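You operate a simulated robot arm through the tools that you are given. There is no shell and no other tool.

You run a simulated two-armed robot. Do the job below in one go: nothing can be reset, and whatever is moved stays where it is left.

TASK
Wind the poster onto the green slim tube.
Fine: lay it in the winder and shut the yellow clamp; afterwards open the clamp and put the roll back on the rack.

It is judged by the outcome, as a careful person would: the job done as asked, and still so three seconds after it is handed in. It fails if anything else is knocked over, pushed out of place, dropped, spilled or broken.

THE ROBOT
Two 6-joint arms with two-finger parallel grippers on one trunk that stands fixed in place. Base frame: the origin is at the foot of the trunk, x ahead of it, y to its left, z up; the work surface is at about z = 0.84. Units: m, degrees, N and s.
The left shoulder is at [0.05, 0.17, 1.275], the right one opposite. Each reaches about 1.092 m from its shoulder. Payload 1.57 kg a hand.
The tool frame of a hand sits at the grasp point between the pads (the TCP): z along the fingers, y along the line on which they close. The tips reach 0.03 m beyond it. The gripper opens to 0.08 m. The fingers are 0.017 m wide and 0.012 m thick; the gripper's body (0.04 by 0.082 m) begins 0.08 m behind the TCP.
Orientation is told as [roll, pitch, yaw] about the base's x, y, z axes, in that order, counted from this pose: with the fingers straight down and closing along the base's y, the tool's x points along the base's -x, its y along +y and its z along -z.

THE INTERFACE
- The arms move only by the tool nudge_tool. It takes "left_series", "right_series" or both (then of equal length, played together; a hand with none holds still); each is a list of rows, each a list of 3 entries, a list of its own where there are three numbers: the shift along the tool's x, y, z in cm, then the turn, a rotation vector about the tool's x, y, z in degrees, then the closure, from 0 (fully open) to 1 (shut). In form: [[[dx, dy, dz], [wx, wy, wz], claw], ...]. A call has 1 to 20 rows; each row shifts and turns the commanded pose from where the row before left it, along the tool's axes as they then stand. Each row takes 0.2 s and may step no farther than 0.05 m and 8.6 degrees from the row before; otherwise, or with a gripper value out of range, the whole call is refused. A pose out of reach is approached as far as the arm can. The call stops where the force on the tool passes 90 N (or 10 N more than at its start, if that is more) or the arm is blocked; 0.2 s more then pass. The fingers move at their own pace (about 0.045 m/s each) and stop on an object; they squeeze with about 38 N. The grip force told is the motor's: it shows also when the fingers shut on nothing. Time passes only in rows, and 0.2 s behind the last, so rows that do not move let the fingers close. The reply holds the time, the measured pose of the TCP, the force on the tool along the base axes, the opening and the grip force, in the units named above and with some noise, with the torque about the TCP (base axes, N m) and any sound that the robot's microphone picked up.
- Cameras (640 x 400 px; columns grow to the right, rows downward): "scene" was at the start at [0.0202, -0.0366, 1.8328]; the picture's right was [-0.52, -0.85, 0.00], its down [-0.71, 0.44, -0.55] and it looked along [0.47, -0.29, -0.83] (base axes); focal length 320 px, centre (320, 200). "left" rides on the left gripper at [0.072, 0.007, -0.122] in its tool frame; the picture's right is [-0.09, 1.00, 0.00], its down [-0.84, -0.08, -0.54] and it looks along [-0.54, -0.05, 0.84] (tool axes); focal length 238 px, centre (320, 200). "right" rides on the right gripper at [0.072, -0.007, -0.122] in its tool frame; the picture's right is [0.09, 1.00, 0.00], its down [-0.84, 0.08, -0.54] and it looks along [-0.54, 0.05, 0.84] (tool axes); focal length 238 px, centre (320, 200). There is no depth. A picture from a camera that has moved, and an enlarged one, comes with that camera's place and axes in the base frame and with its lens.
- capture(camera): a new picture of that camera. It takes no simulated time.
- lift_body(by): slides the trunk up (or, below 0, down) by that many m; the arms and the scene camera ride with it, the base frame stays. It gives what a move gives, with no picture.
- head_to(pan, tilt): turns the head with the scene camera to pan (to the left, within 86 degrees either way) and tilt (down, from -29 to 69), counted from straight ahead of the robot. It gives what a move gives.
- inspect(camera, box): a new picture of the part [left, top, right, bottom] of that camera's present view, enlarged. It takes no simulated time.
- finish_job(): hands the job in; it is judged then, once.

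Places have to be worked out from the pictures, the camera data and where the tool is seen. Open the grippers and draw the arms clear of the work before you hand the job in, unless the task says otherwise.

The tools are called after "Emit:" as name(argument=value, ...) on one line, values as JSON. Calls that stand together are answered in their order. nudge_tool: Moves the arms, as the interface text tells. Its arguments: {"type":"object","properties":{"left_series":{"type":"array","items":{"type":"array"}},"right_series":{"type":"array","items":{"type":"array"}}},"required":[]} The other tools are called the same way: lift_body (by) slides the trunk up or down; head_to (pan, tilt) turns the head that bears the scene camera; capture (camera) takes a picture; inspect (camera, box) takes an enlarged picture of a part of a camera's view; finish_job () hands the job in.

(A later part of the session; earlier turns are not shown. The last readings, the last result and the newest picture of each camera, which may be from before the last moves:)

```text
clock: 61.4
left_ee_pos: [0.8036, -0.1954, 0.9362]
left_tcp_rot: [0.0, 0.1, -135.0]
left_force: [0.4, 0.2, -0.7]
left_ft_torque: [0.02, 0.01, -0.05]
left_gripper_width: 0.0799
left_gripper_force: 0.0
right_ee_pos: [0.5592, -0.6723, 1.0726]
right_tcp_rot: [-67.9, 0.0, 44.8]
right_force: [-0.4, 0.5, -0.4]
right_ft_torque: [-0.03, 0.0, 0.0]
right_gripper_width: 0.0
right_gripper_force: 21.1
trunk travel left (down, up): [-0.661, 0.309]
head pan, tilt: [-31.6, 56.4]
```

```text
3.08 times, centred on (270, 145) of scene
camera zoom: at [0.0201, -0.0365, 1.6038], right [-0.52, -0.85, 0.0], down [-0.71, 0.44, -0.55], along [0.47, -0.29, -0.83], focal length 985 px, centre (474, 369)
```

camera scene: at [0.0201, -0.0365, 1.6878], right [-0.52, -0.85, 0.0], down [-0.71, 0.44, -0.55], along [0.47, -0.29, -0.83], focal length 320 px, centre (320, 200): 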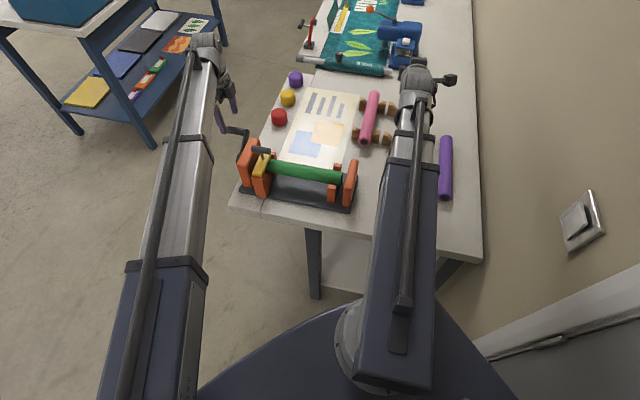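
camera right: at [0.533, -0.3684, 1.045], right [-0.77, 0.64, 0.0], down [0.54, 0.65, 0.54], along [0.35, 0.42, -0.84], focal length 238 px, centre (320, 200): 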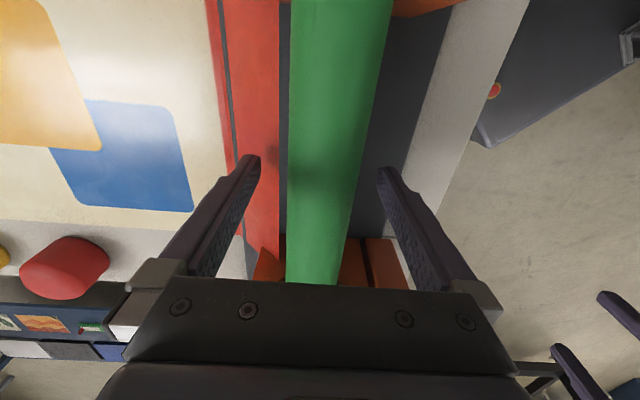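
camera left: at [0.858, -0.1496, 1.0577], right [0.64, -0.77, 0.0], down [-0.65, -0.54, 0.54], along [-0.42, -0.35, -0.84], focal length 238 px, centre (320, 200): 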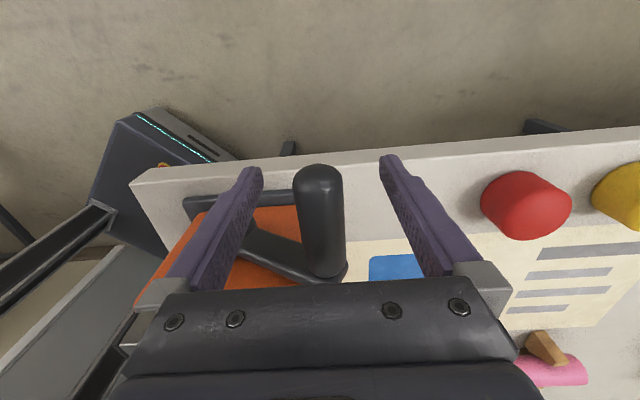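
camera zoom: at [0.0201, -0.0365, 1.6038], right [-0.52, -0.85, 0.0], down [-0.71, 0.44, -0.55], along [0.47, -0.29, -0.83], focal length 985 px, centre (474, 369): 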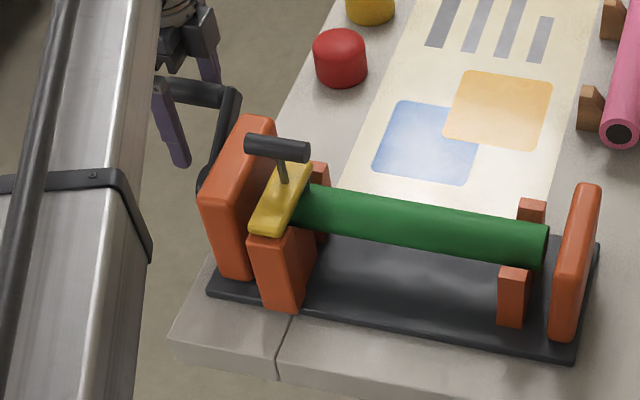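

The handle sits between the fingers. Closing on it.

Emit:
nudge_tool(left_series=[[[0, 0, 0], [0, 0, 0], 1], [[0, 0, 0], [0, 0, 0], 1], [[0, 0, 0], [0, 0, 0], 1], [[0, 0, 0], [0, 0, 0], 1]])

Emit:
lift_body(by=-0.02)

Emit:
inspect(camera="scene", box=[180, 80, 360, 210])

```text
clock: 62.4
left_ee_pos: [0.8021, -0.1957, 0.9354]
left_tcp_rot: [0.0, 0.0, -135.0]
left_force: [3.1, -0.9, 2.3]
left_ft_torque: [-0.05, 0.11, 0.02]
left_gripper_width: 0.0236
left_gripper_force: 18.8
right_ee_pos: [0.5574, -0.6724, 1.0727]
right_tcp_rot: [-67.9, 0.0, 44.9]
right_force: [0.1, -0.1, -0.2]
right_ft_torque: [0.01, -0.01, 0.0]
right_gripper_width: 0.0002
right_gripper_force: 21.9
trunk travel left (down, up): [-0.661, 0.309]
head pan, tilt: [-31.6, 56.4]
```

```text
clock: 63.1
left_ee_pos: [0.8026, -0.197, 0.916]
left_tcp_rot: [0.0, 0.1, -135.1]
left_force: [8.6, -10.9, 21.4]
left_ft_torque: [0.31, 0.14, 0.03]
left_gripper_width: 0.0237
left_gripper_force: 35.2
right_ee_pos: [0.5569, -0.6738, 1.0524]
right_tcp_rot: [-67.9, -0.1, 44.9]
right_force: [0.0, -0.9, -0.1]
right_ft_torque: [-0.02, -0.01, 0.01]
right_gripper_width: 0.0
right_gripper_force: 21.0
trunk travel left (down, up): [-0.641, 0.329]
head pan, tilt: [-31.6, 56.4]
```

```text
3.08 times, centred on (270, 145) of scene
camera zoom: at [0.019, -0.0373, 1.5836], right [-0.52, -0.85, 0.0], down [-0.71, 0.44, -0.55], along [0.47, -0.29, -0.83], focal length 985 px, centre (474, 369)
```

zoom: 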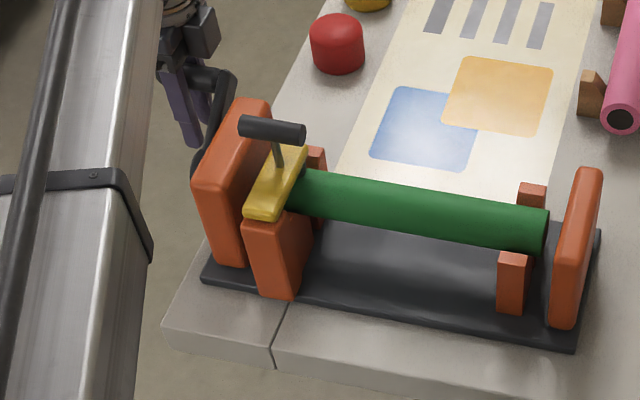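

Handle diameter 23.6 mm; it resists about 21 N downward, with a side push to +f as expected on its arc. I'll relieve +4 mm in f and lower another 2 cm.

Emit:
nudge_tool(left_series=[[[0, 0.4, 0], [0, 0, 0], 1], [[0, 0, 0], [0, 0, 0], 1]])

Emit:
lift_body(by=-0.02)

Emit:
inspect(camera="left", box=[160, 80, 480, 300])

```text
clock: 63.7
left_ee_pos: [0.8022, -0.1972, 0.9148]
left_tcp_rot: [-0.2, 0.0, -135.0]
left_force: [-21.0, 1.0, -8.0]
left_ft_torque: [0.36, -1.71, 0.03]
left_gripper_width: 0.0233
left_gripper_force: 35.3
right_ee_pos: [0.5568, -0.6712, 1.0524]
right_tcp_rot: [-68.1, 0.0, 44.9]
right_force: [-0.5, -0.2, 0.2]
right_ft_torque: [0.0, 0.02, 0.02]
right_gripper_width: 0.0
right_gripper_force: 21.2
trunk travel left (down, up): [-0.641, 0.329]
head pan, tilt: [-31.6, 56.4]
```

```text
clock: 64.4
left_ee_pos: [0.8043, -0.1941, 0.8966]
left_tcp_rot: [0.0, 0.2, -135.0]
left_force: [-13.5, 8.1, 17.2]
left_ft_torque: [-0.4, -1.15, -0.05]
left_gripper_width: 0.0233
left_gripper_force: 35.6
right_ee_pos: [0.5571, -0.671, 1.0347]
right_tcp_rot: [-68.0, -0.1, 44.9]
right_force: [-0.2, 0.3, 0.1]
right_ft_torque: [-0.02, 0.04, 0.0]
right_gripper_width: 0.0001
right_gripper_force: 20.7
trunk travel left (down, up): [-0.621, 0.349]
head pan, tilt: [-31.6, 56.4]
```

```text
1.82 times, centred on (320, 190) of left
camera zoom: at [0.859, -0.1495, 1.0194], right [0.64, -0.77, 0.0], down [-0.65, -0.54, 0.54], along [-0.41, -0.35, -0.84], focal length 433 px, centre (320, 218)
```

zoom: 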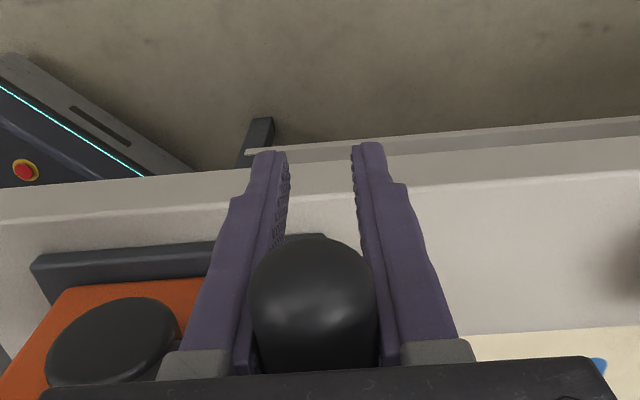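

The hand slid down along the handle (now near the palm): the crank did not turn. I'll test the other sense by raising with the grip shut.

Emit:
lift_body(by=0.03)

Emit:
inspect(camera="left", box=[160, 80, 480, 300])

Emit:
inspect(camera="scene", box=[180, 70, 300, 190])

```text
clock: 65.1
left_ee_pos: [0.8048, -0.1923, 0.9263]
left_tcp_rot: [-0.4, -0.1, -134.9]
left_force: [-26.9, 32.9, -30.1]
left_ft_torque: [-1.13, -1.35, -0.17]
left_gripper_width: 0.0231
left_gripper_force: 35.7
right_ee_pos: [0.5589, -0.6689, 1.0652]
right_tcp_rot: [-68.0, 0.2, 45.0]
right_force: [-0.7, 0.1, 1.1]
right_ft_torque: [0.01, 0.0, -0.02]
right_gripper_width: 0.0
right_gripper_force: 21.4
trunk travel left (down, up): [-0.651, 0.319]
head pan, tilt: [-31.6, 56.4]
```

```text
1.82 times, centred on (320, 190) of left
camera zoom: at [0.8609, -0.1471, 1.0477], right [0.64, -0.77, -0.01], down [-0.64, -0.54, 0.54], along [-0.42, -0.34, -0.84], focal length 433 px, centre (320, 218)
```

zoom: 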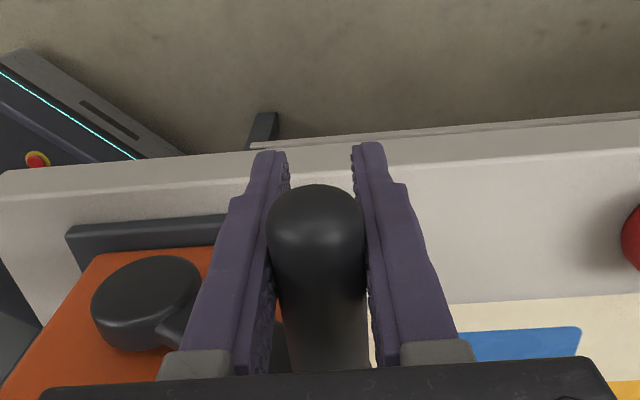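

```text
3.33 times, centred on (240, 130) of scene
camera zoom: at [0.0201, -0.0331, 1.5938], right [-0.52, -0.85, 0.0], down [-0.71, 0.44, -0.55], along [0.47, -0.29, -0.83], focal length 1067 px, centre (587, 433)
```

zoom: 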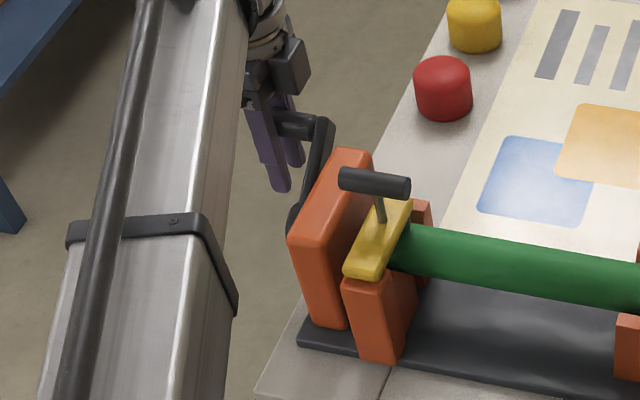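

There's a 40 N side load from my earlier +f shift. I'll relieve it and test raising again.

Emit:
nudge_tool(left_series=[[[0, -0.4, 0], [0, 0, 0], 1], [[0, 0, 0], [0, 0, 0], 1]])

Emit:
lift_body(by=0.02)

Emit:
inspect(camera="left", box=[160, 80, 480, 300])

```text
clock: 65.7
left_ee_pos: [0.8055, -0.194, 0.9252]
left_tcp_rot: [0.0, 0.0, -134.9]
left_force: [-0.7, 24.5, -10.0]
left_ft_torque: [-1.25, 0.41, -0.23]
left_gripper_width: 0.0232
left_gripper_force: 36.1
right_ee_pos: [0.5591, -0.6695, 1.0636]
right_tcp_rot: [-68.0, 0.1, 45.0]
right_force: [-0.5, 0.0, 0.0]
right_ft_torque: [-0.05, 0.01, 0.0]
right_gripper_width: 0.0001
right_gripper_force: 21.1
trunk travel left (down, up): [-0.651, 0.319]
head pan, tilt: [-31.6, 56.4]
```

```text
clock: 66.4
left_ee_pos: [0.8001, -0.1942, 0.9456]
left_tcp_rot: [-0.5, -0.1, -135.0]
left_force: [-23.0, 28.0, -27.5]
left_ft_torque: [-0.38, -0.86, -0.34]
left_gripper_width: 0.0232
left_gripper_force: 35.8
right_ee_pos: [0.5579, -0.6704, 1.0842]
right_tcp_rot: [-68.0, 0.1, 45.0]
right_force: [-0.2, 0.6, 0.8]
right_ft_torque: [0.02, -0.03, 0.01]
right_gripper_width: 0.0
right_gripper_force: 21.3
trunk travel left (down, up): [-0.671, 0.299]
head pan, tilt: [-31.6, 56.4]
```

```text
1.82 times, centred on (320, 190) of left
camera zoom: at [0.8567, -0.1474, 1.0674], right [0.64, -0.77, -0.01], down [-0.64, -0.54, 0.54], along [-0.42, -0.34, -0.84], focal length 433 px, centre (320, 218)
```

zoom: 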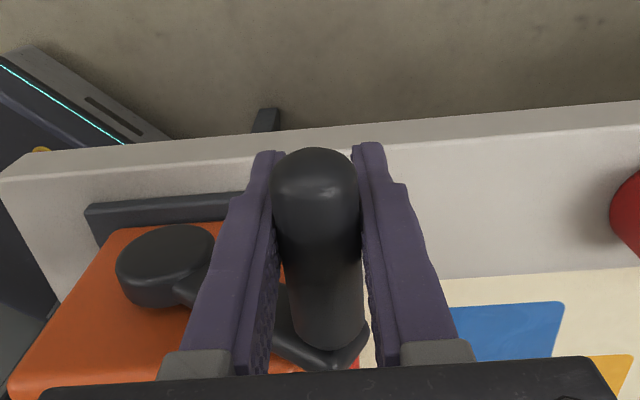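

The handle seems free to go up and toward −f rather than down. I'll let the hand follow that arc: shift 1 cm toward −f, then see.

Emit:
nudge_tool(left_series=[[[0, -0.5, 0], [0, 0, 0], 1], [[0, -0.5, 0], [0, 0, 0], 1], [[0, 0, 0], [0, 0, 0], 1]])

Emit:
inspect(camera="left", box=[160, 80, 480, 300])

Emit:
inspect(camera="scene", box=[180, 70, 360, 210])

```text
clock: 67.2
left_ee_pos: [0.8006, -0.1934, 0.9455]
left_tcp_rot: [0.5, 0.0, -135.1]
left_force: [31.0, -21.1, 24.2]
left_ft_torque: [-0.22, 1.02, 0.4]
left_gripper_width: 0.0231
left_gripper_force: 35.3
right_ee_pos: [0.5593, -0.6723, 1.0829]
right_tcp_rot: [-67.8, 0.1, 44.9]
right_force: [-0.5, 0.5, -0.2]
right_ft_torque: [0.03, 0.02, -0.01]
right_gripper_width: 0.0
right_gripper_force: 21.1
trunk travel left (down, up): [-0.671, 0.299]
head pan, tilt: [-31.6, 56.4]
```

```text
1.82 times, centred on (320, 190) of left
camera zoom: at [0.8553, -0.1466, 1.0675], right [0.64, -0.77, 0.01], down [-0.65, -0.53, 0.54], along [-0.41, -0.35, -0.84], focal length 433 px, centre (320, 218)
```

zoom: 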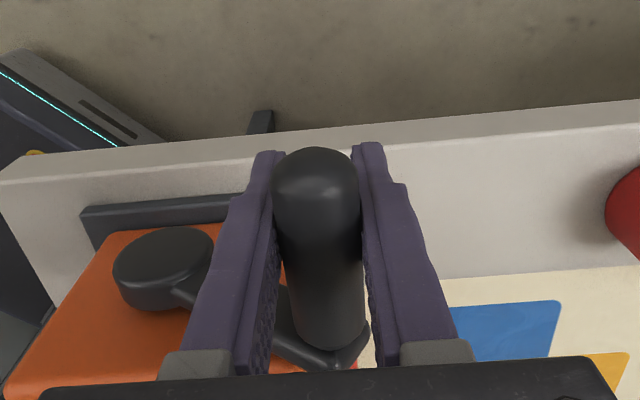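

```text
2.86 times, centred on (270, 140) of scene
camera zoom: at [0.0218, -0.0389, 1.6143], right [-0.53, -0.85, 0.0], down [-0.71, 0.44, -0.55], along [0.47, -0.29, -0.83], focal length 915 px, centre (463, 371)
```

zoom: 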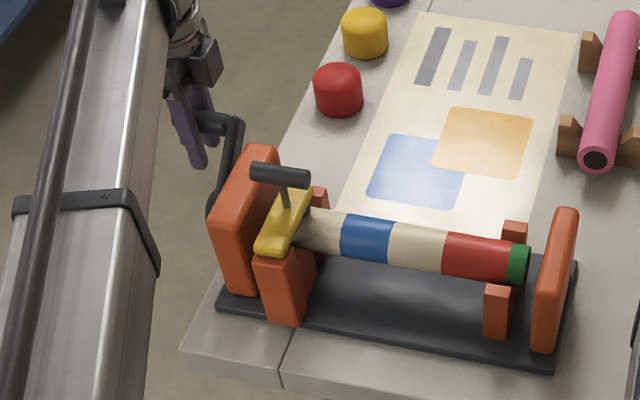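

The tube now shows the poster's coloured wrap, so winding has begun. I'll check how much poster remains on the table.

Emit:
capture(camera="scene")

Emit:
inspect(camera="scene", box=[240, 130, 360, 200])

```text
taken
camera scene: at [0.0218, -0.0389, 1.6143], right [-0.53, -0.85, 0.0], down [-0.71, 0.44, -0.55], along [0.47, -0.29, -0.83], focal length 320 px, centre (320, 200)
```

scene: 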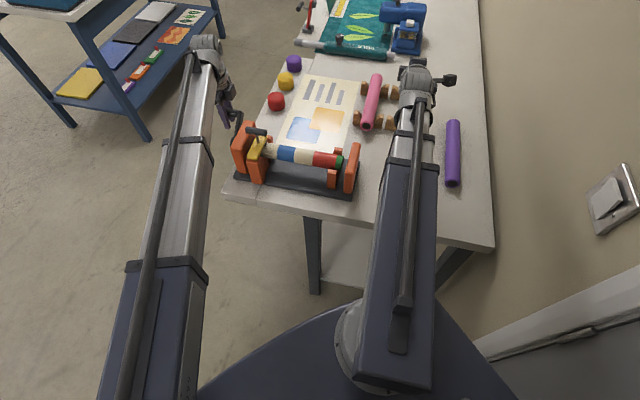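

```text
5.33 times, centred on (300, 165) of scene
camera zoom: at [0.0218, -0.0389, 1.6143], right [-0.53, -0.85, 0.0], down [-0.71, 0.44, -0.55], along [0.47, -0.29, -0.83], focal length 1707 px, centre (427, 387)
```

zoom: 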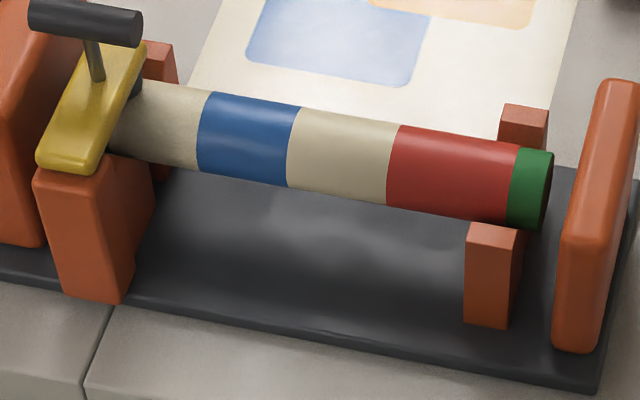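

Crank motion in the up/−f sense winds the poster (red leader now on the tube). I'll use the fingers as a loose vertical slot: open slightly, raise 3 cm, then push toward −f over the top.

Emit:
nudge_tool(left_series=[[[0, 0, 0], [0, 0, 0], 0.6], [[0, 0, 0], [0, 0, 0], 0.6]])

Emit:
lift_body(by=0.03)

Emit:
nudge_tool(left_series=[[[0, -1, 0], [0, 0, 0], 0.6], [[0, -1, 0], [0, 0, 0], 0.6], [[0, -1, 0], [0, 0, 0], 0.6]])

Emit:
inspect(camera="left", box=[160, 80, 480, 300])

```text
clock: 67.8
left_ee_pos: [0.7948, -0.1878, 0.9459]
left_tcp_rot: [0.0, 0.1, -135.0]
left_force: [2.3, -5.0, 0.5]
left_ft_torque: [0.07, 0.05, 0.0]
left_gripper_width: 0.0359
left_gripper_force: 2.3
right_ee_pos: [0.5575, -0.6727, 1.0828]
right_tcp_rot: [-67.9, 0.1, 44.9]
right_force: [0.4, 0.2, -0.5]
right_ft_torque: [-0.04, 0.02, 0.0]
right_gripper_width: 0.0002
right_gripper_force: 21.7
trunk travel left (down, up): [-0.671, 0.299]
head pan, tilt: [-31.6, 56.4]
```

```text
clock: 68.5
left_ee_pos: [0.7974, -0.1866, 0.9756]
left_tcp_rot: [-0.2, 0.0, -135.0]
left_force: [0.6, -0.1, -0.5]
left_ft_torque: [-0.04, 0.04, 0.01]
left_gripper_width: 0.0323
left_gripper_force: 0.1
right_ee_pos: [0.5579, -0.6713, 1.1122]
right_tcp_rot: [-67.9, 0.1, 44.8]
right_force: [0.2, 0.4, 0.3]
right_ft_torque: [-0.01, -0.01, -0.06]
right_gripper_width: 0.0
right_gripper_force: 21.2
trunk travel left (down, up): [-0.701, 0.269]
head pan, tilt: [-31.6, 56.4]
```

```text
clock: 69.3
left_ee_pos: [0.7742, -0.1645, 0.9748]
left_tcp_rot: [-0.1, 0.1, -135.0]
left_force: [0.7, -1.3, 1.0]
left_ft_torque: [0.01, 0.01, -0.01]
left_gripper_width: 0.0336
left_gripper_force: 0.6
right_ee_pos: [0.5581, -0.6726, 1.1122]
right_tcp_rot: [-67.9, 0.0, 44.8]
right_force: [-0.4, -0.8, -0.4]
right_ft_torque: [-0.03, 0.01, 0.01]
right_gripper_width: 0.0
right_gripper_force: 20.8
trunk travel left (down, up): [-0.701, 0.269]
head pan, tilt: [-31.6, 56.4]
```

```text
1.82 times, centred on (320, 190) of left
camera zoom: at [0.8297, -0.1194, 1.0974], right [0.64, -0.77, 0.0], down [-0.65, -0.54, 0.54], along [-0.42, -0.34, -0.84], focal length 433 px, centre (320, 218)
```

zoom: 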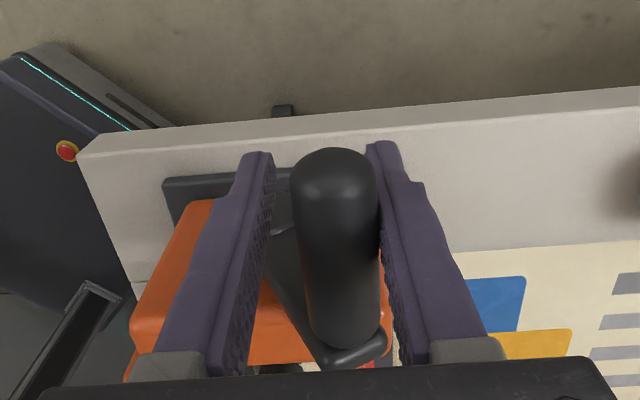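

The crank now turns easily (~1 N). Checking the tube and poster in the scene view.

Emit:
inspect(camera="scene", box=[200, 70, 380, 210])

```text
2.86 times, centred on (290, 140) of scene
camera zoom: at [0.0202, -0.0366, 1.6437], right [-0.52, -0.85, 0.0], down [-0.71, 0.44, -0.55], along [0.47, -0.29, -0.83], focal length 915 px, centre (406, 371)
```

zoom: 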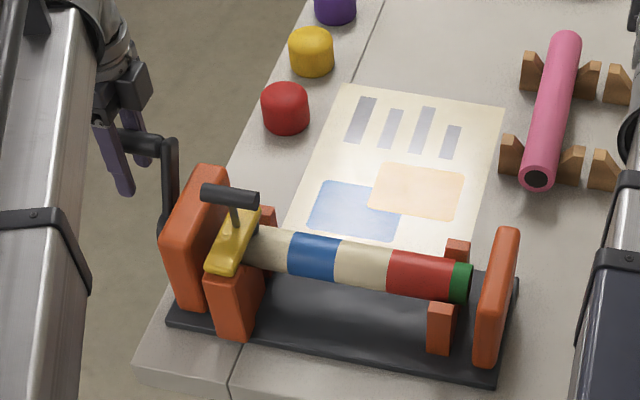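

The poster is visibly drawn in. Continuing the sweep over the top toward −f.

Emit:
nudge_tool(left_series=[[[0, -1.2, 0], [0, 0, 0], 0.6], [[0, -1.2, 0], [0, 0, 0], 0.6], [[0, -1.2, 0], [0, 0, 0], 0.6], [[0, -1.2, 0], [0, 0, 0], 0.6], [[0, -1.2, 0], [0, 0, 0], 0.6], [[0, -1.2, 0], [0, 0, 0], 0.6], [[0, -1.2, 0], [0, 0, 0], 0.6], [[0, -1.2, 0], [0, 0, 0], 0.6], [[0, -1.2, 0], [0, 0, 0], 0.6], [[0, -1.0, 0], [0, 0, 0], 0.6]])

Emit:
inspect(camera="left", box=[160, 80, 480, 300])

Emit:
inspect(camera="scene", box=[200, 70, 380, 210])

```text
clock: 71.5
left_ee_pos: [0.6919, -0.0815, 0.976]
left_tcp_rot: [-0.1, 0.0, -135.0]
left_force: [3.6, -3.8, -1.8]
left_ft_torque: [-0.05, -0.04, 0.01]
left_gripper_width: 0.0367
left_gripper_force: 2.7
right_ee_pos: [0.5587, -0.673, 1.1125]
right_tcp_rot: [-68.0, 0.0, 44.9]
right_force: [0.5, 0.3, -0.7]
right_ft_torque: [0.01, -0.01, 0.02]
right_gripper_width: 0.0002
right_gripper_force: 21.2
trunk travel left (down, up): [-0.701, 0.269]
head pan, tilt: [-31.6, 56.4]
```

```text
1.82 times, centred on (320, 190) of left
camera zoom: at [0.7477, -0.0359, 1.0972], right [0.64, -0.77, 0.0], down [-0.65, -0.54, 0.54], along [-0.42, -0.35, -0.84], focal length 433 px, centre (320, 218)
```

zoom: 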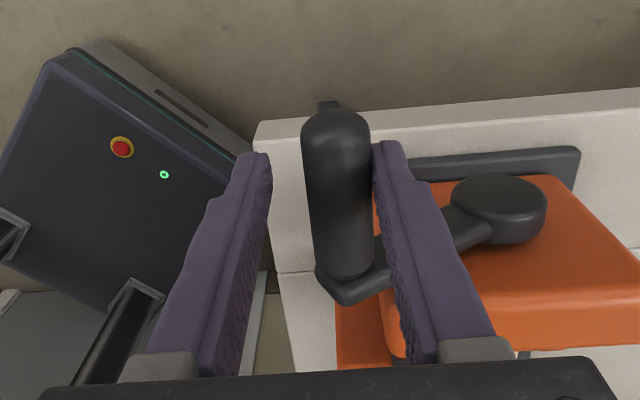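

```text
2.86 times, centred on (290, 140) of scene
camera zoom: at [0.0211, -0.0372, 1.6438], right [-0.52, -0.85, 0.0], down [-0.71, 0.44, -0.55], along [0.47, -0.29, -0.83], focal length 915 px, centre (406, 371)
```

zoom: 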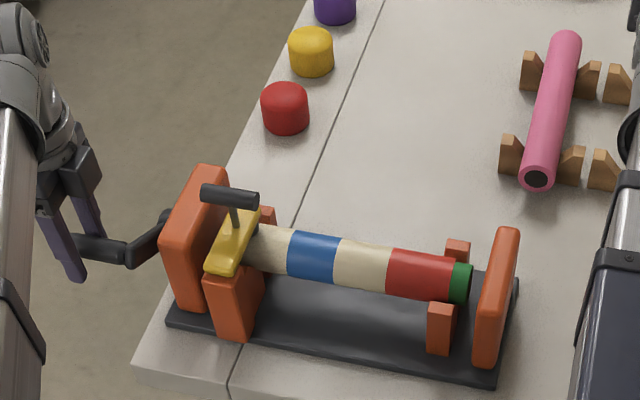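

The table no longer shows any poster — it seems fully wound. Zooming to verify no sheet remains behind the tube.

Emit:
inspect(camera="scene", box=[250, 125, 370, 200])

Emit:
capture(camera="left")

```text
5.33 times, centred on (310, 162) of scene
camera zoom: at [0.0211, -0.0372, 1.6438], right [-0.52, -0.85, 0.0], down [-0.71, 0.44, -0.55], along [0.47, -0.29, -0.83], focal length 1707 px, centre (373, 400)
```

zoom: 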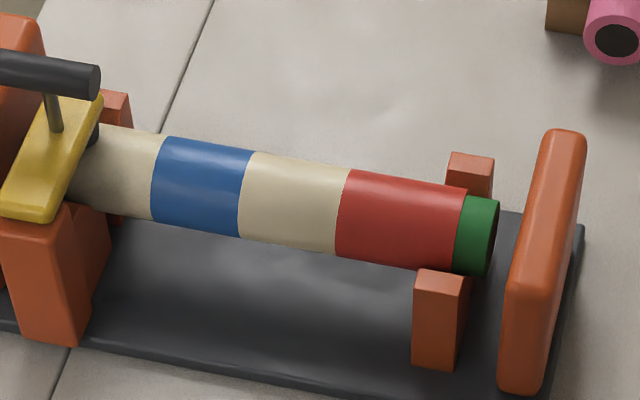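

```text
taken
camera left: at [0.7477, -0.0359, 1.0972], right [0.64, -0.77, 0.0], down [-0.65, -0.54, 0.54], along [-0.42, -0.35, -0.84], focal length 238 px, centre (320, 200)
```

left: 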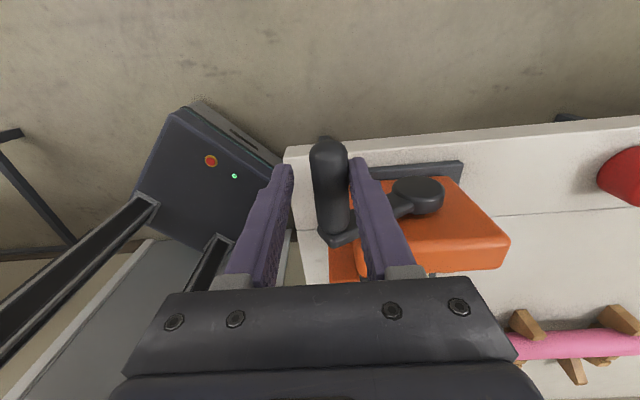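

No sheet remains. For margin I'll push the crank a little further to see whether it turns on freely or has reached a stop.

Emit:
nudge_tool(left_series=[[[0, -0.7, 0], [0, 0, 0], 0.6], [[0, -0.7, 0], [0, 0, 0], 0.6], [[0, 0, 0], [0, 0, 0], 0.6]])

Emit:
inspect(camera="left", box=[160, 80, 480, 300])

```text
clock: 72.3
left_ee_pos: [0.6858, -0.0744, 0.9753]
left_tcp_rot: [0.2, 0.2, -135.0]
left_force: [21.4, -16.4, 7.8]
left_ft_torque: [-0.5, -0.39, 0.16]
left_gripper_width: 0.0556
left_gripper_force: 13.0
right_ee_pos: [0.5587, -0.6739, 1.112]
right_tcp_rot: [-67.7, 0.0, 44.9]
right_force: [0.7, -0.1, -0.4]
right_ft_torque: [0.0, 0.02, -0.05]
right_gripper_width: 0.0001
right_gripper_force: 21.5
trunk travel left (down, up): [-0.701, 0.269]
head pan, tilt: [-31.6, 56.4]
```

```text
1.82 times, centred on (320, 190) of left
camera zoom: at [0.7402, -0.0288, 1.0969], right [0.64, -0.77, 0.0], down [-0.65, -0.54, 0.54], along [-0.41, -0.35, -0.84], focal length 433 px, centre (320, 218)
```

zoom: 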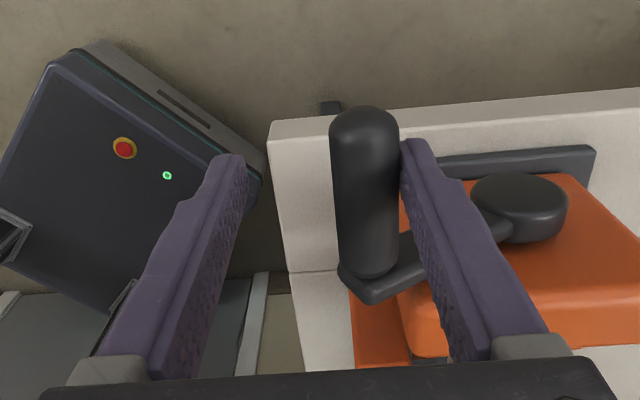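

The crank is at a firm stop with the sheet gone, so winding is complete. I'll centre the open fingers on the handle, raise the trunk straight up to free it.

Emit:
nudge_tool(left_series=[[[0, 0.8, 0], [0, 0, 0], 0.4], [[0, 0.8, 0], [0, 0, 0], 0], [[0, 0, 0], [0, 0, 0], 0], [[0, 0, 0], [0, 0, 0], 0]])

Emit:
lift_body(by=0.15)

Emit:
inspect(camera="scene", box=[190, 80, 400, 240])

Emit:
capture(camera="left")

```text
clock: 73.3
left_ee_pos: [0.6919, -0.0839, 0.9757]
left_tcp_rot: [-0.1, -0.1, -134.9]
left_force: [0.1, 0.3, 0.0]
left_ft_torque: [0.02, 0.03, 0.0]
left_gripper_width: 0.0801
left_gripper_force: 0.1
right_ee_pos: [0.5574, -0.6701, 1.1129]
right_tcp_rot: [-67.8, -0.1, 44.9]
right_force: [-0.5, -0.3, 1.3]
right_ft_torque: [0.0, -0.02, -0.01]
right_gripper_width: 0.0
right_gripper_force: 20.4
trunk travel left (down, up): [-0.701, 0.269]
head pan, tilt: [-31.6, 56.4]
```

```text
clock: 75.1
left_ee_pos: [0.693, -0.0847, 1.1267]
left_tcp_rot: [0.0, 0.0, -135.0]
left_force: [-0.1, -1.2, 0.4]
left_ft_torque: [0.02, 0.01, 0.0]
left_gripper_width: 0.0803
left_gripper_force: 0.1
right_ee_pos: [0.5581, -0.672, 1.2632]
right_tcp_rot: [-67.9, 0.1, 44.9]
right_force: [-0.2, 0.6, 0.9]
right_ft_torque: [0.01, 0.01, -0.02]
right_gripper_width: 0.0001
right_gripper_force: 21.2
trunk travel left (down, up): [-0.851, 0.119]
head pan, tilt: [-31.6, 56.4]
```

```text
2.50 times, centred on (295, 160) of scene
camera zoom: at [0.0203, -0.0366, 1.7937], right [-0.52, -0.85, 0.0], down [-0.71, 0.44, -0.55], along [0.47, -0.29, -0.83], focal length 800 px, centre (382, 300)
```

zoom: 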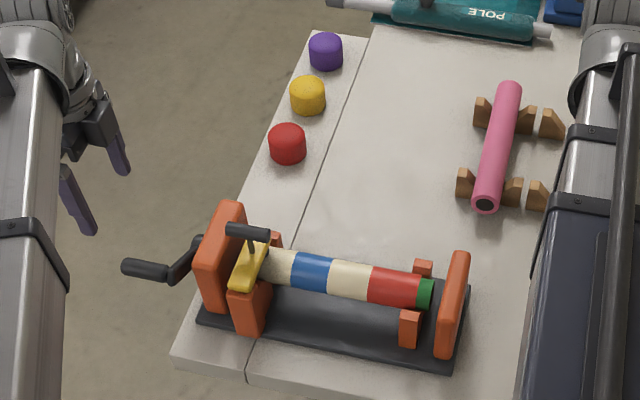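

```text
taken
camera left: at [0.7483, -0.0382, 1.2474], right [0.64, -0.77, 0.0], down [-0.65, -0.54, 0.54], along [-0.42, -0.35, -0.84], focal length 238 px, centre (320, 200)
```

left: 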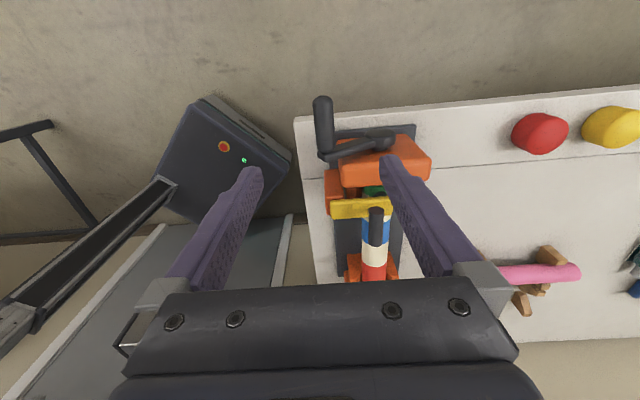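

The roll is on the tube and the crank stays put. Now to open the clamp: T-bar at a .272–.325, f .612, z 1.00. I'll position the left fingers above its outer half (clear of the stem).

Emit:
nudge_tool(left_series=[[[-3.87, 2.07, 0], [0, 0, 0], 0], [[-3.87, 2.07, 0], [0, 0, 0], 0], [[-3.87, 2.07, 0], [0, 0, 0], 0]])

Emit:
capture(camera="left")

```text
clock: 75.9
left_ee_pos: [0.6579, -0.2094, 1.1247]
left_tcp_rot: [-0.1, 0.1, -135.0]
left_force: [0.0, -1.0, -0.5]
left_ft_torque: [0.0, 0.0, 0.0]
left_gripper_width: 0.0801
left_gripper_force: 0.0
right_ee_pos: [0.5578, -0.6731, 1.2625]
right_tcp_rot: [-67.8, -0.1, 45.0]
right_force: [-0.1, 0.2, -0.2]
right_ft_torque: [-0.01, 0.01, 0.0]
right_gripper_width: 0.0
right_gripper_force: 21.1
trunk travel left (down, up): [-0.851, 0.119]
head pan, tilt: [-31.6, 56.4]
```

```text
taken
camera left: at [0.7132, -0.1644, 1.2475], right [0.64, -0.77, 0.0], down [-0.65, -0.54, 0.54], along [-0.42, -0.34, -0.84], focal length 238 px, centre (320, 200)
```

left: 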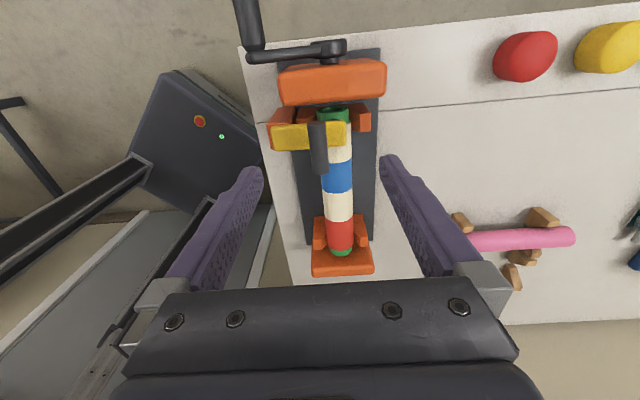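

The T-bar lies directly below, centred between the fingers. Shift 3 mm inward and lower to straddle it.

Emit:
nudge_tool(left_series=[[[-0.3, -0.2, 0], [0, 0, 0], 0]])

Emit:
lift_body(by=-0.113)

Emit:
nudge_tool(left_series=[[[0, 0, 0], [0, 0, 0], 0.6], [[0, 0, 0], [0, 0, 0], 0.65], [[0, 0, 0], [0, 0, 0], 0.65]])

Emit:
capture(camera="left")

Emit:
inspect(camera="scene", box=[190, 80, 370, 220])

```text
clock: 76.3
left_ee_pos: [0.6534, -0.2106, 1.1253]
left_tcp_rot: [0.0, 0.1, -135.0]
left_force: [-1.0, -0.5, -0.8]
left_ft_torque: [0.0, -0.01, -0.02]
left_gripper_width: 0.0799
left_gripper_force: 0.1
right_ee_pos: [0.5575, -0.6731, 1.2626]
right_tcp_rot: [-67.9, 0.1, 44.9]
right_force: [-0.3, 0.3, -0.4]
right_ft_torque: [0.03, -0.02, 0.01]
right_gripper_width: 0.0
right_gripper_force: 20.9
trunk travel left (down, up): [-0.851, 0.119]
head pan, tilt: [-31.6, 56.4]
```

```text
clock: 77.7
left_ee_pos: [0.6539, -0.2088, 1.0121]
left_tcp_rot: [0.1, 0.0, -135.1]
left_force: [-1.2, -0.3, 0.5]
left_ft_torque: [0.01, -0.01, -0.02]
left_gripper_width: 0.0797
left_gripper_force: 0.0
right_ee_pos: [0.558, -0.6726, 1.1493]
right_tcp_rot: [-67.9, -0.1, 44.9]
right_force: [-0.4, 0.8, 1.1]
right_ft_torque: [0.03, 0.02, -0.01]
right_gripper_width: 0.0001
right_gripper_force: 21.6
trunk travel left (down, up): [-0.738, 0.232]
head pan, tilt: [-31.6, 56.4]
```

```text
clock: 78.5
left_ee_pos: [0.6539, -0.2099, 1.0122]
left_tcp_rot: [0.0, 0.0, -135.0]
left_force: [-0.7, 0.6, 0.8]
left_ft_torque: [-0.01, 0.03, 0.02]
left_gripper_width: 0.028
left_gripper_force: 0.1
right_ee_pos: [0.5578, -0.6724, 1.1499]
right_tcp_rot: [-68.0, 0.0, 44.9]
right_force: [-0.1, -0.4, 0.9]
right_ft_torque: [0.01, -0.02, -0.01]
right_gripper_width: 0.0003
right_gripper_force: 21.5
trunk travel left (down, up): [-0.738, 0.232]
head pan, tilt: [-31.6, 56.4]
```

```text
taken
camera left: at [0.7086, -0.1644, 1.1345], right [0.64, -0.77, 0.0], down [-0.65, -0.54, 0.54], along [-0.42, -0.35, -0.84], focal length 238 px, centre (320, 200)
```

left: 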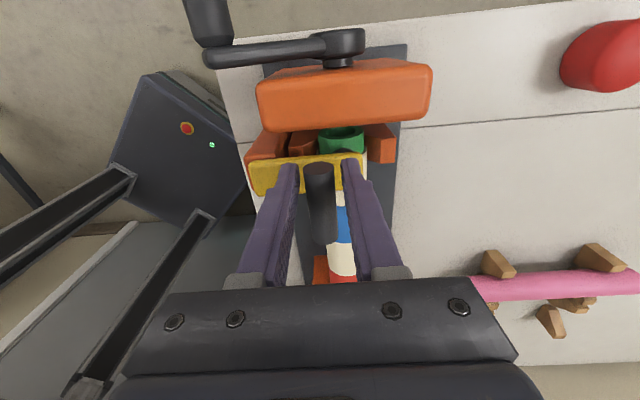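

```text
2.86 times, centred on (280, 150) of scene
camera zoom: at [0.0202, -0.0366, 1.6808], right [-0.52, -0.85, 0.0], down [-0.71, 0.44, -0.55], along [0.47, -0.29, -0.83], focal length 915 px, centre (434, 343)
```

zoom: 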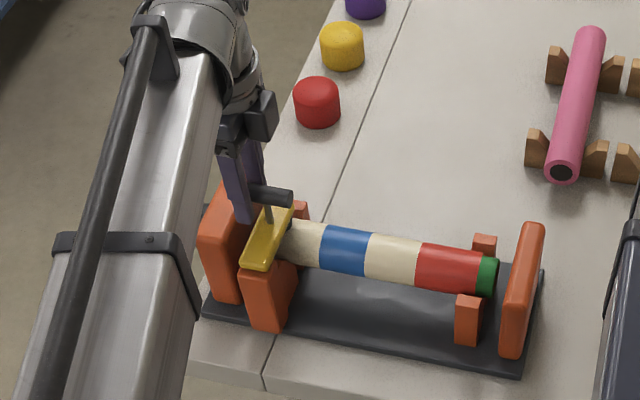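

The T-bar is caged. Pulling it toward −f in 1 cm steps.

Emit:
nudge_tool(left_series=[[[0, -0.8, 0], [0, 0, 0], 0.65], [[0, -0.8, 0], [0, 0, 0], 0.65], [[0, -0.8, 0], [0, 0, 0], 0.65], [[0, -0.8, 0], [0, 0, 0], 0.65], [[0, -0.8, 0], [0, 0, 0], 0.65]])

Emit:
inspect(camera="scene", box=[190, 80, 370, 220])

Emit:
capture(camera="left")

```text
clock: 79.7
left_ee_pos: [0.6285, -0.1864, 1.0122]
left_tcp_rot: [0.4, 0.0, -135.1]
left_force: [19.8, -18.1, 28.2]
left_ft_torque: [-0.85, -0.59, 0.12]
left_gripper_width: 0.0524
left_gripper_force: 14.1
right_ee_pos: [0.558, -0.6725, 1.1493]
right_tcp_rot: [-67.9, 0.1, 45.0]
right_force: [-0.7, -0.2, 0.6]
right_ft_torque: [-0.03, 0.01, -0.01]
right_gripper_width: 0.0001
right_gripper_force: 21.5
trunk travel left (down, up): [-0.738, 0.232]
head pan, tilt: [-31.6, 56.4]
```

```text
2.86 times, centred on (280, 150) of scene
camera zoom: at [0.0206, -0.0384, 1.6812], right [-0.52, -0.85, 0.0], down [-0.71, 0.44, -0.55], along [0.47, -0.29, -0.83], focal length 915 px, centre (434, 343)
```

zoom: 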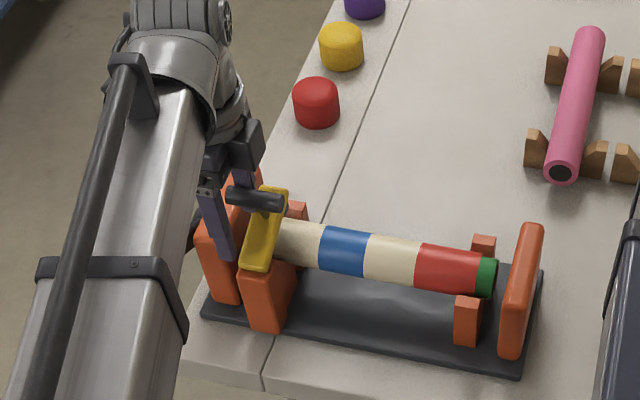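

```text
taken
camera left: at [0.6826, -0.1393, 1.1349], right [0.64, -0.77, 0.01], down [-0.65, -0.53, 0.54], along [-0.41, -0.35, -0.84], focal length 238 px, centre (320, 200)
```

left: 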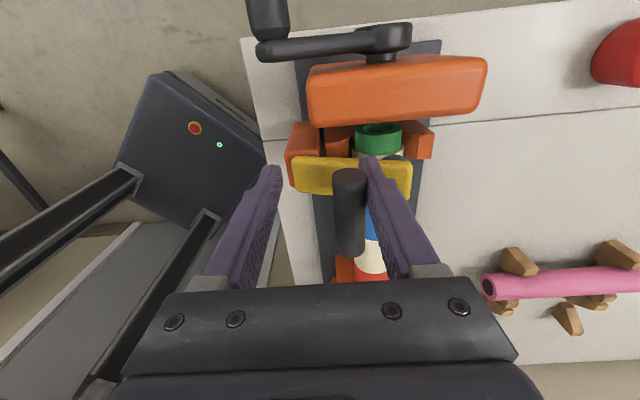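

The +f fingertip touches the rising plate (28 N up). Raising the trunk 1.7 cm to clear the plate, then continuing.

Emit:
lift_body(by=0.017)

Emit:
nudge_tool(left_series=[[[0, -0.8, 0], [0, 0, 0], 0.65], [[0, -0.8, 0], [0, 0, 0], 0.65], [[0, -0.8, 0], [0, 0, 0], 0.65]])

Emit:
capture(camera="left")

Emit:
inspect(camera="scene", box=[190, 80, 370, 220])

```text
clock: 80.4
left_ee_pos: [0.6244, -0.1813, 1.0286]
left_tcp_rot: [-0.3, 0.0, -134.9]
left_force: [0.4, 0.1, 0.0]
left_ft_torque: [0.01, 0.02, 0.02]
left_gripper_width: 0.0281
left_gripper_force: 0.0
right_ee_pos: [0.5577, -0.6712, 1.1659]
right_tcp_rot: [-68.0, 0.0, 44.9]
right_force: [-0.2, 0.6, -0.5]
right_ft_torque: [-0.06, 0.04, 0.01]
right_gripper_width: 0.0
right_gripper_force: 21.6
trunk travel left (down, up): [-0.755, 0.215]
head pan, tilt: [-31.6, 56.4]
```

```text
clock: 81.2
left_ee_pos: [0.6072, -0.1655, 1.03]
left_tcp_rot: [0.0, 0.1, -135.0]
left_force: [-0.2, -0.6, 0.3]
left_ft_torque: [-0.01, 0.03, 0.01]
left_gripper_width: 0.0285
left_gripper_force: 0.3
right_ee_pos: [0.5573, -0.6709, 1.1668]
right_tcp_rot: [-67.8, 0.0, 44.9]
right_force: [-0.3, -0.6, 0.5]
right_ft_torque: [0.03, 0.01, 0.0]
right_gripper_width: 0.0
right_gripper_force: 21.7
trunk travel left (down, up): [-0.755, 0.215]
head pan, tilt: [-31.6, 56.4]
```

```text
taken
camera left: at [0.6626, -0.12, 1.1516], right [0.64, -0.77, 0.0], down [-0.65, -0.54, 0.54], along [-0.42, -0.35, -0.84], focal length 238 px, centre (320, 200)
```

left: 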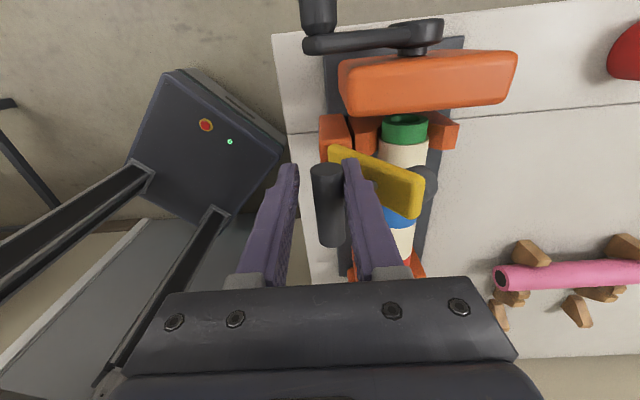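

```text
2.86 times, centred on (280, 150) of scene
camera zoom: at [0.0202, -0.0366, 1.6978], right [-0.52, -0.85, 0.0], down [-0.71, 0.44, -0.55], along [0.47, -0.29, -0.83], focal length 915 px, centre (434, 343)
```

zoom: 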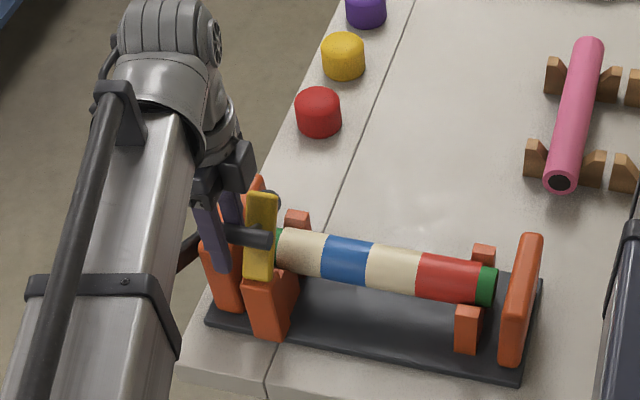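

The clamp swings open freely. Continue ~3 cm more to its original open position.

Emit:
nudge_tool(left_series=[[[0, -0.8, 0], [0, 0, 0], 0.65], [[0, -0.8, 0], [0, 0, 0], 0.65], [[0, -0.8, 0], [0, 0, 0], 0.65], [[0, -0.5, 0], [0, 0, 0], 0.65]])

Emit:
inspect(camera="scene", box=[190, 80, 370, 220])

Emit:
capture(camera="left")

```text
clock: 82.2
left_ee_pos: [0.5889, -0.1438, 1.0288]
left_tcp_rot: [0.0, 0.0, -135.0]
left_force: [1.3, -1.6, 0.7]
left_ft_torque: [-0.04, -0.02, 0.05]
left_gripper_width: 0.0301
left_gripper_force: 1.3
right_ee_pos: [0.5581, -0.671, 1.1664]
right_tcp_rot: [-68.0, 0.0, 44.9]
right_force: [0.3, 0.1, -0.5]
right_ft_torque: [-0.01, -0.01, 0.0]
right_gripper_width: 0.0
right_gripper_force: 21.5
trunk travel left (down, up): [-0.755, 0.215]
head pan, tilt: [-31.6, 56.4]
```

```text
2.86 times, centred on (280, 150) of scene
camera zoom: at [0.0204, -0.0368, 1.6978], right [-0.52, -0.85, 0.0], down [-0.71, 0.44, -0.55], along [0.47, -0.29, -0.83], focal length 915 px, centre (434, 343)
```

zoom: 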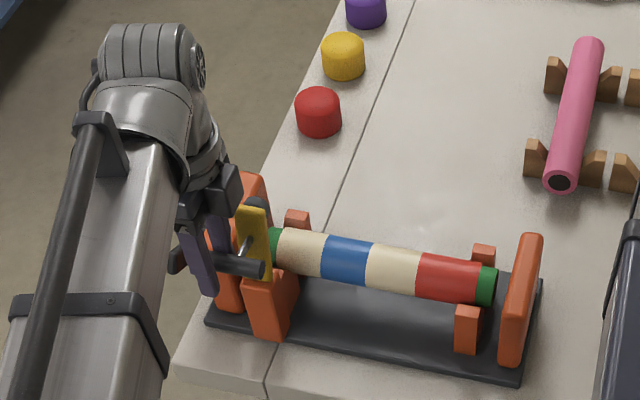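

```text
taken
camera left: at [0.6438, -0.0984, 1.1515], right [0.64, -0.77, 0.0], down [-0.65, -0.54, 0.54], along [-0.42, -0.35, -0.84], focal length 238 px, centre (320, 200)
```

left: 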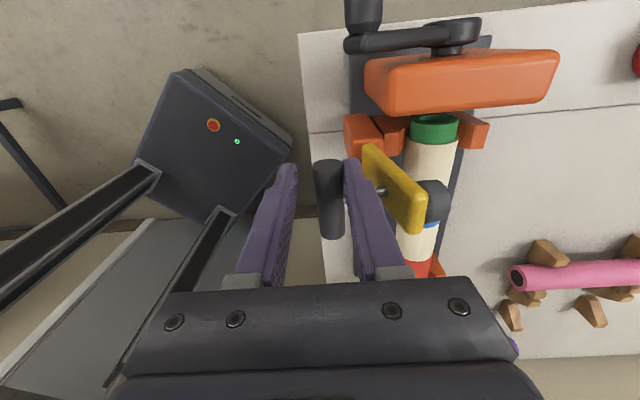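

The clamp looks fully open as at the start. One more small nudge to feel its stop, then free the fingers by raising the trunk.

Emit:
nudge_tool(left_series=[[[0, -0.4, 0], [0, 0, 0], 0.65], [[0, 0, 0], [0, 0, 0], 0.65]])

Emit:
nudge_tool(left_series=[[[0, 0.6, 0], [0, 0, 0], 0.6], [[0, 0, 0], [0, 0, 0], 0.45], [[0, 0, 0], [0, 0, 0], 0.45]])

Emit:
lift_body(by=0.1)

Emit:
inspect(camera="scene", box=[190, 80, 370, 220])

Emit:
capture(camera="left")

```text
clock: 82.8
left_ee_pos: [0.5866, -0.1424, 1.0299]
left_tcp_rot: [0.0, 0.0, -134.9]
left_force: [6.1, -3.4, 1.6]
left_ft_torque: [-0.09, -0.12, 0.03]
left_gripper_width: 0.0343
left_gripper_force: 3.5
right_ee_pos: [0.5581, -0.6726, 1.1664]
right_tcp_rot: [-68.0, 0.0, 44.9]
right_force: [0.2, 0.2, -0.8]
right_ft_torque: [0.03, 0.0, -0.01]
right_gripper_width: 0.0002
right_gripper_force: 20.9
trunk travel left (down, up): [-0.755, 0.215]
head pan, tilt: [-31.6, 56.4]
```

```text
clock: 83.6
left_ee_pos: [0.5899, -0.1455, 1.0292]
left_tcp_rot: [-0.1, 0.0, -135.0]
left_force: [-0.5, 0.5, -0.4]
left_ft_torque: [0.01, 0.01, 0.0]
left_gripper_width: 0.0443
left_gripper_force: 0.1
right_ee_pos: [0.5574, -0.6723, 1.1672]
right_tcp_rot: [-67.9, 0.0, 44.9]
right_force: [-1.4, 0.5, 0.4]
right_ft_torque: [0.0, 0.0, 0.0]
right_gripper_width: 0.0
right_gripper_force: 21.5
trunk travel left (down, up): [-0.755, 0.215]
head pan, tilt: [-31.6, 56.4]
```

```text
clock: 84.9
left_ee_pos: [0.59, -0.1472, 1.1299]
left_tcp_rot: [0.0, 0.1, -135.0]
left_force: [-0.2, 0.4, 0.0]
left_ft_torque: [0.03, 0.0, 0.05]
left_gripper_width: 0.044
left_gripper_force: 0.0
right_ee_pos: [0.5578, -0.6718, 1.267]
right_tcp_rot: [-67.9, 0.0, 44.9]
right_force: [0.8, -0.5, 0.0]
right_ft_torque: [0.0, -0.03, 0.02]
right_gripper_width: 0.0
right_gripper_force: 21.0
trunk travel left (down, up): [-0.855, 0.115]
head pan, tilt: [-31.6, 56.4]
```

```text
2.86 times, centred on (280, 150) of scene
camera zoom: at [0.0204, -0.0367, 1.7977], right [-0.52, -0.85, 0.0], down [-0.71, 0.44, -0.55], along [0.47, -0.29, -0.83], focal length 915 px, centre (434, 343)
```

zoom: 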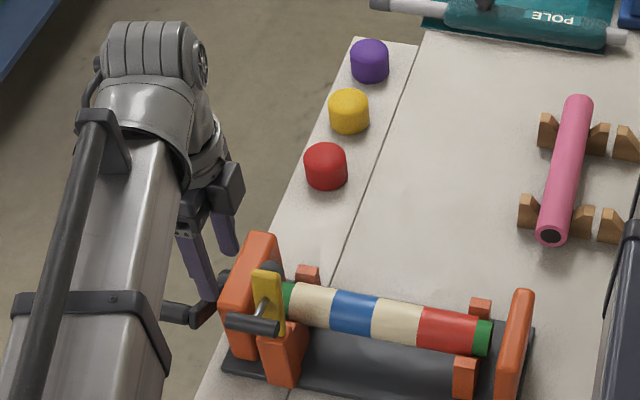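

```text
taken
camera left: at [0.6452, -0.1007, 1.2514], right [0.64, -0.77, 0.0], down [-0.65, -0.54, 0.54], along [-0.42, -0.35, -0.84], focal length 238 px, centre (320, 200)
```

left: 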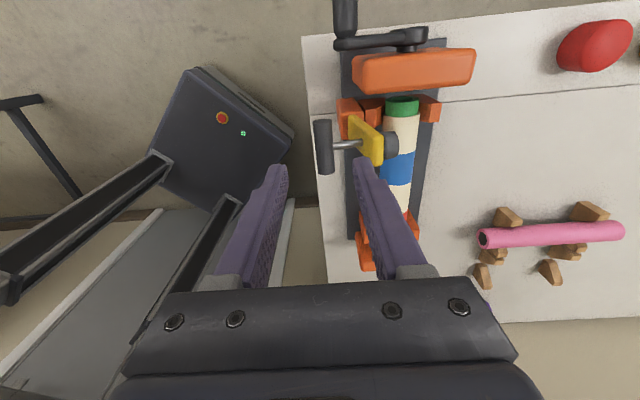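

The clamp is fully open and stands clear. I'll park the left hand off the table and bring the right hand back to vertical.

Emit:
nudge_tool(left_series=[[[0.75, -4.85, 0], [0, 0, 0], 0], [[0.75, -4.85, 0], [0, 0, 0], 0], [[0.75, -4.85, 0], [0, 0, 0], 0], [[0.75, -4.85, 0], [0, 0, 0], 0], [[0, 0, 0], [0, 0, 0], 0], [[0, 0, 0], [0, 0, 0], 0], [[0, 0, 0], [0, 0, 0], 0], [[0, 0, 0], [0, 0, 0], 0]], right_series=[[[0, 0, 0], [-8.5, 0, 0], 0], [[0, 0, 0], [-8.5, 0, 0], 0], [[0, 0, 0], [-8.5, 0, 0], 0], [[0, 0, 0], [-8.5, 0, 0], 0], [[0, 0, 0], [-8.5, 0, 0], 0], [[0, 0, 0], [-8.5, 0, 0], 0], [[0, 0, 0], [-8.5, 0, 0], 0], [[0, 0, 0], [-8.5, 0, 0], 0]])

Emit:
capture(camera="scene")

```text
clock: 86.7
left_ee_pos: [0.4745, 0.012, 1.1293]
left_tcp_rot: [-0.1, 0.0, -134.9]
left_force: [0.7, -0.3, -1.1]
left_ft_torque: [-0.01, 0.0, 0.01]
left_gripper_width: 0.0801
left_gripper_force: 0.0
right_ee_pos: [0.5587, -0.6707, 1.129]
right_tcp_rot: [0.5, -0.1, 44.9]
right_force: [0.4, 0.2, 0.6]
right_ft_torque: [0.0, -0.01, 0.02]
right_gripper_width: 0.0799
right_gripper_force: 0.0
right hand out of reach, approached as far as the arm can: row 1, 2, 3, 4, 5, 6, 7
trunk travel left (down, up): [-0.855, 0.115]
head pan, tilt: [-31.6, 56.4]
```

```text
taken
camera scene: at [0.0206, -0.0369, 1.7978], right [-0.52, -0.85, 0.0], down [-0.71, 0.44, -0.55], along [0.47, -0.29, -0.83], focal length 320 px, centre (320, 200)
```

scene: 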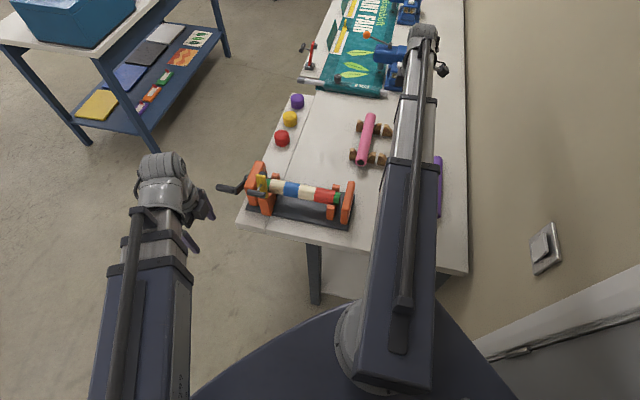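

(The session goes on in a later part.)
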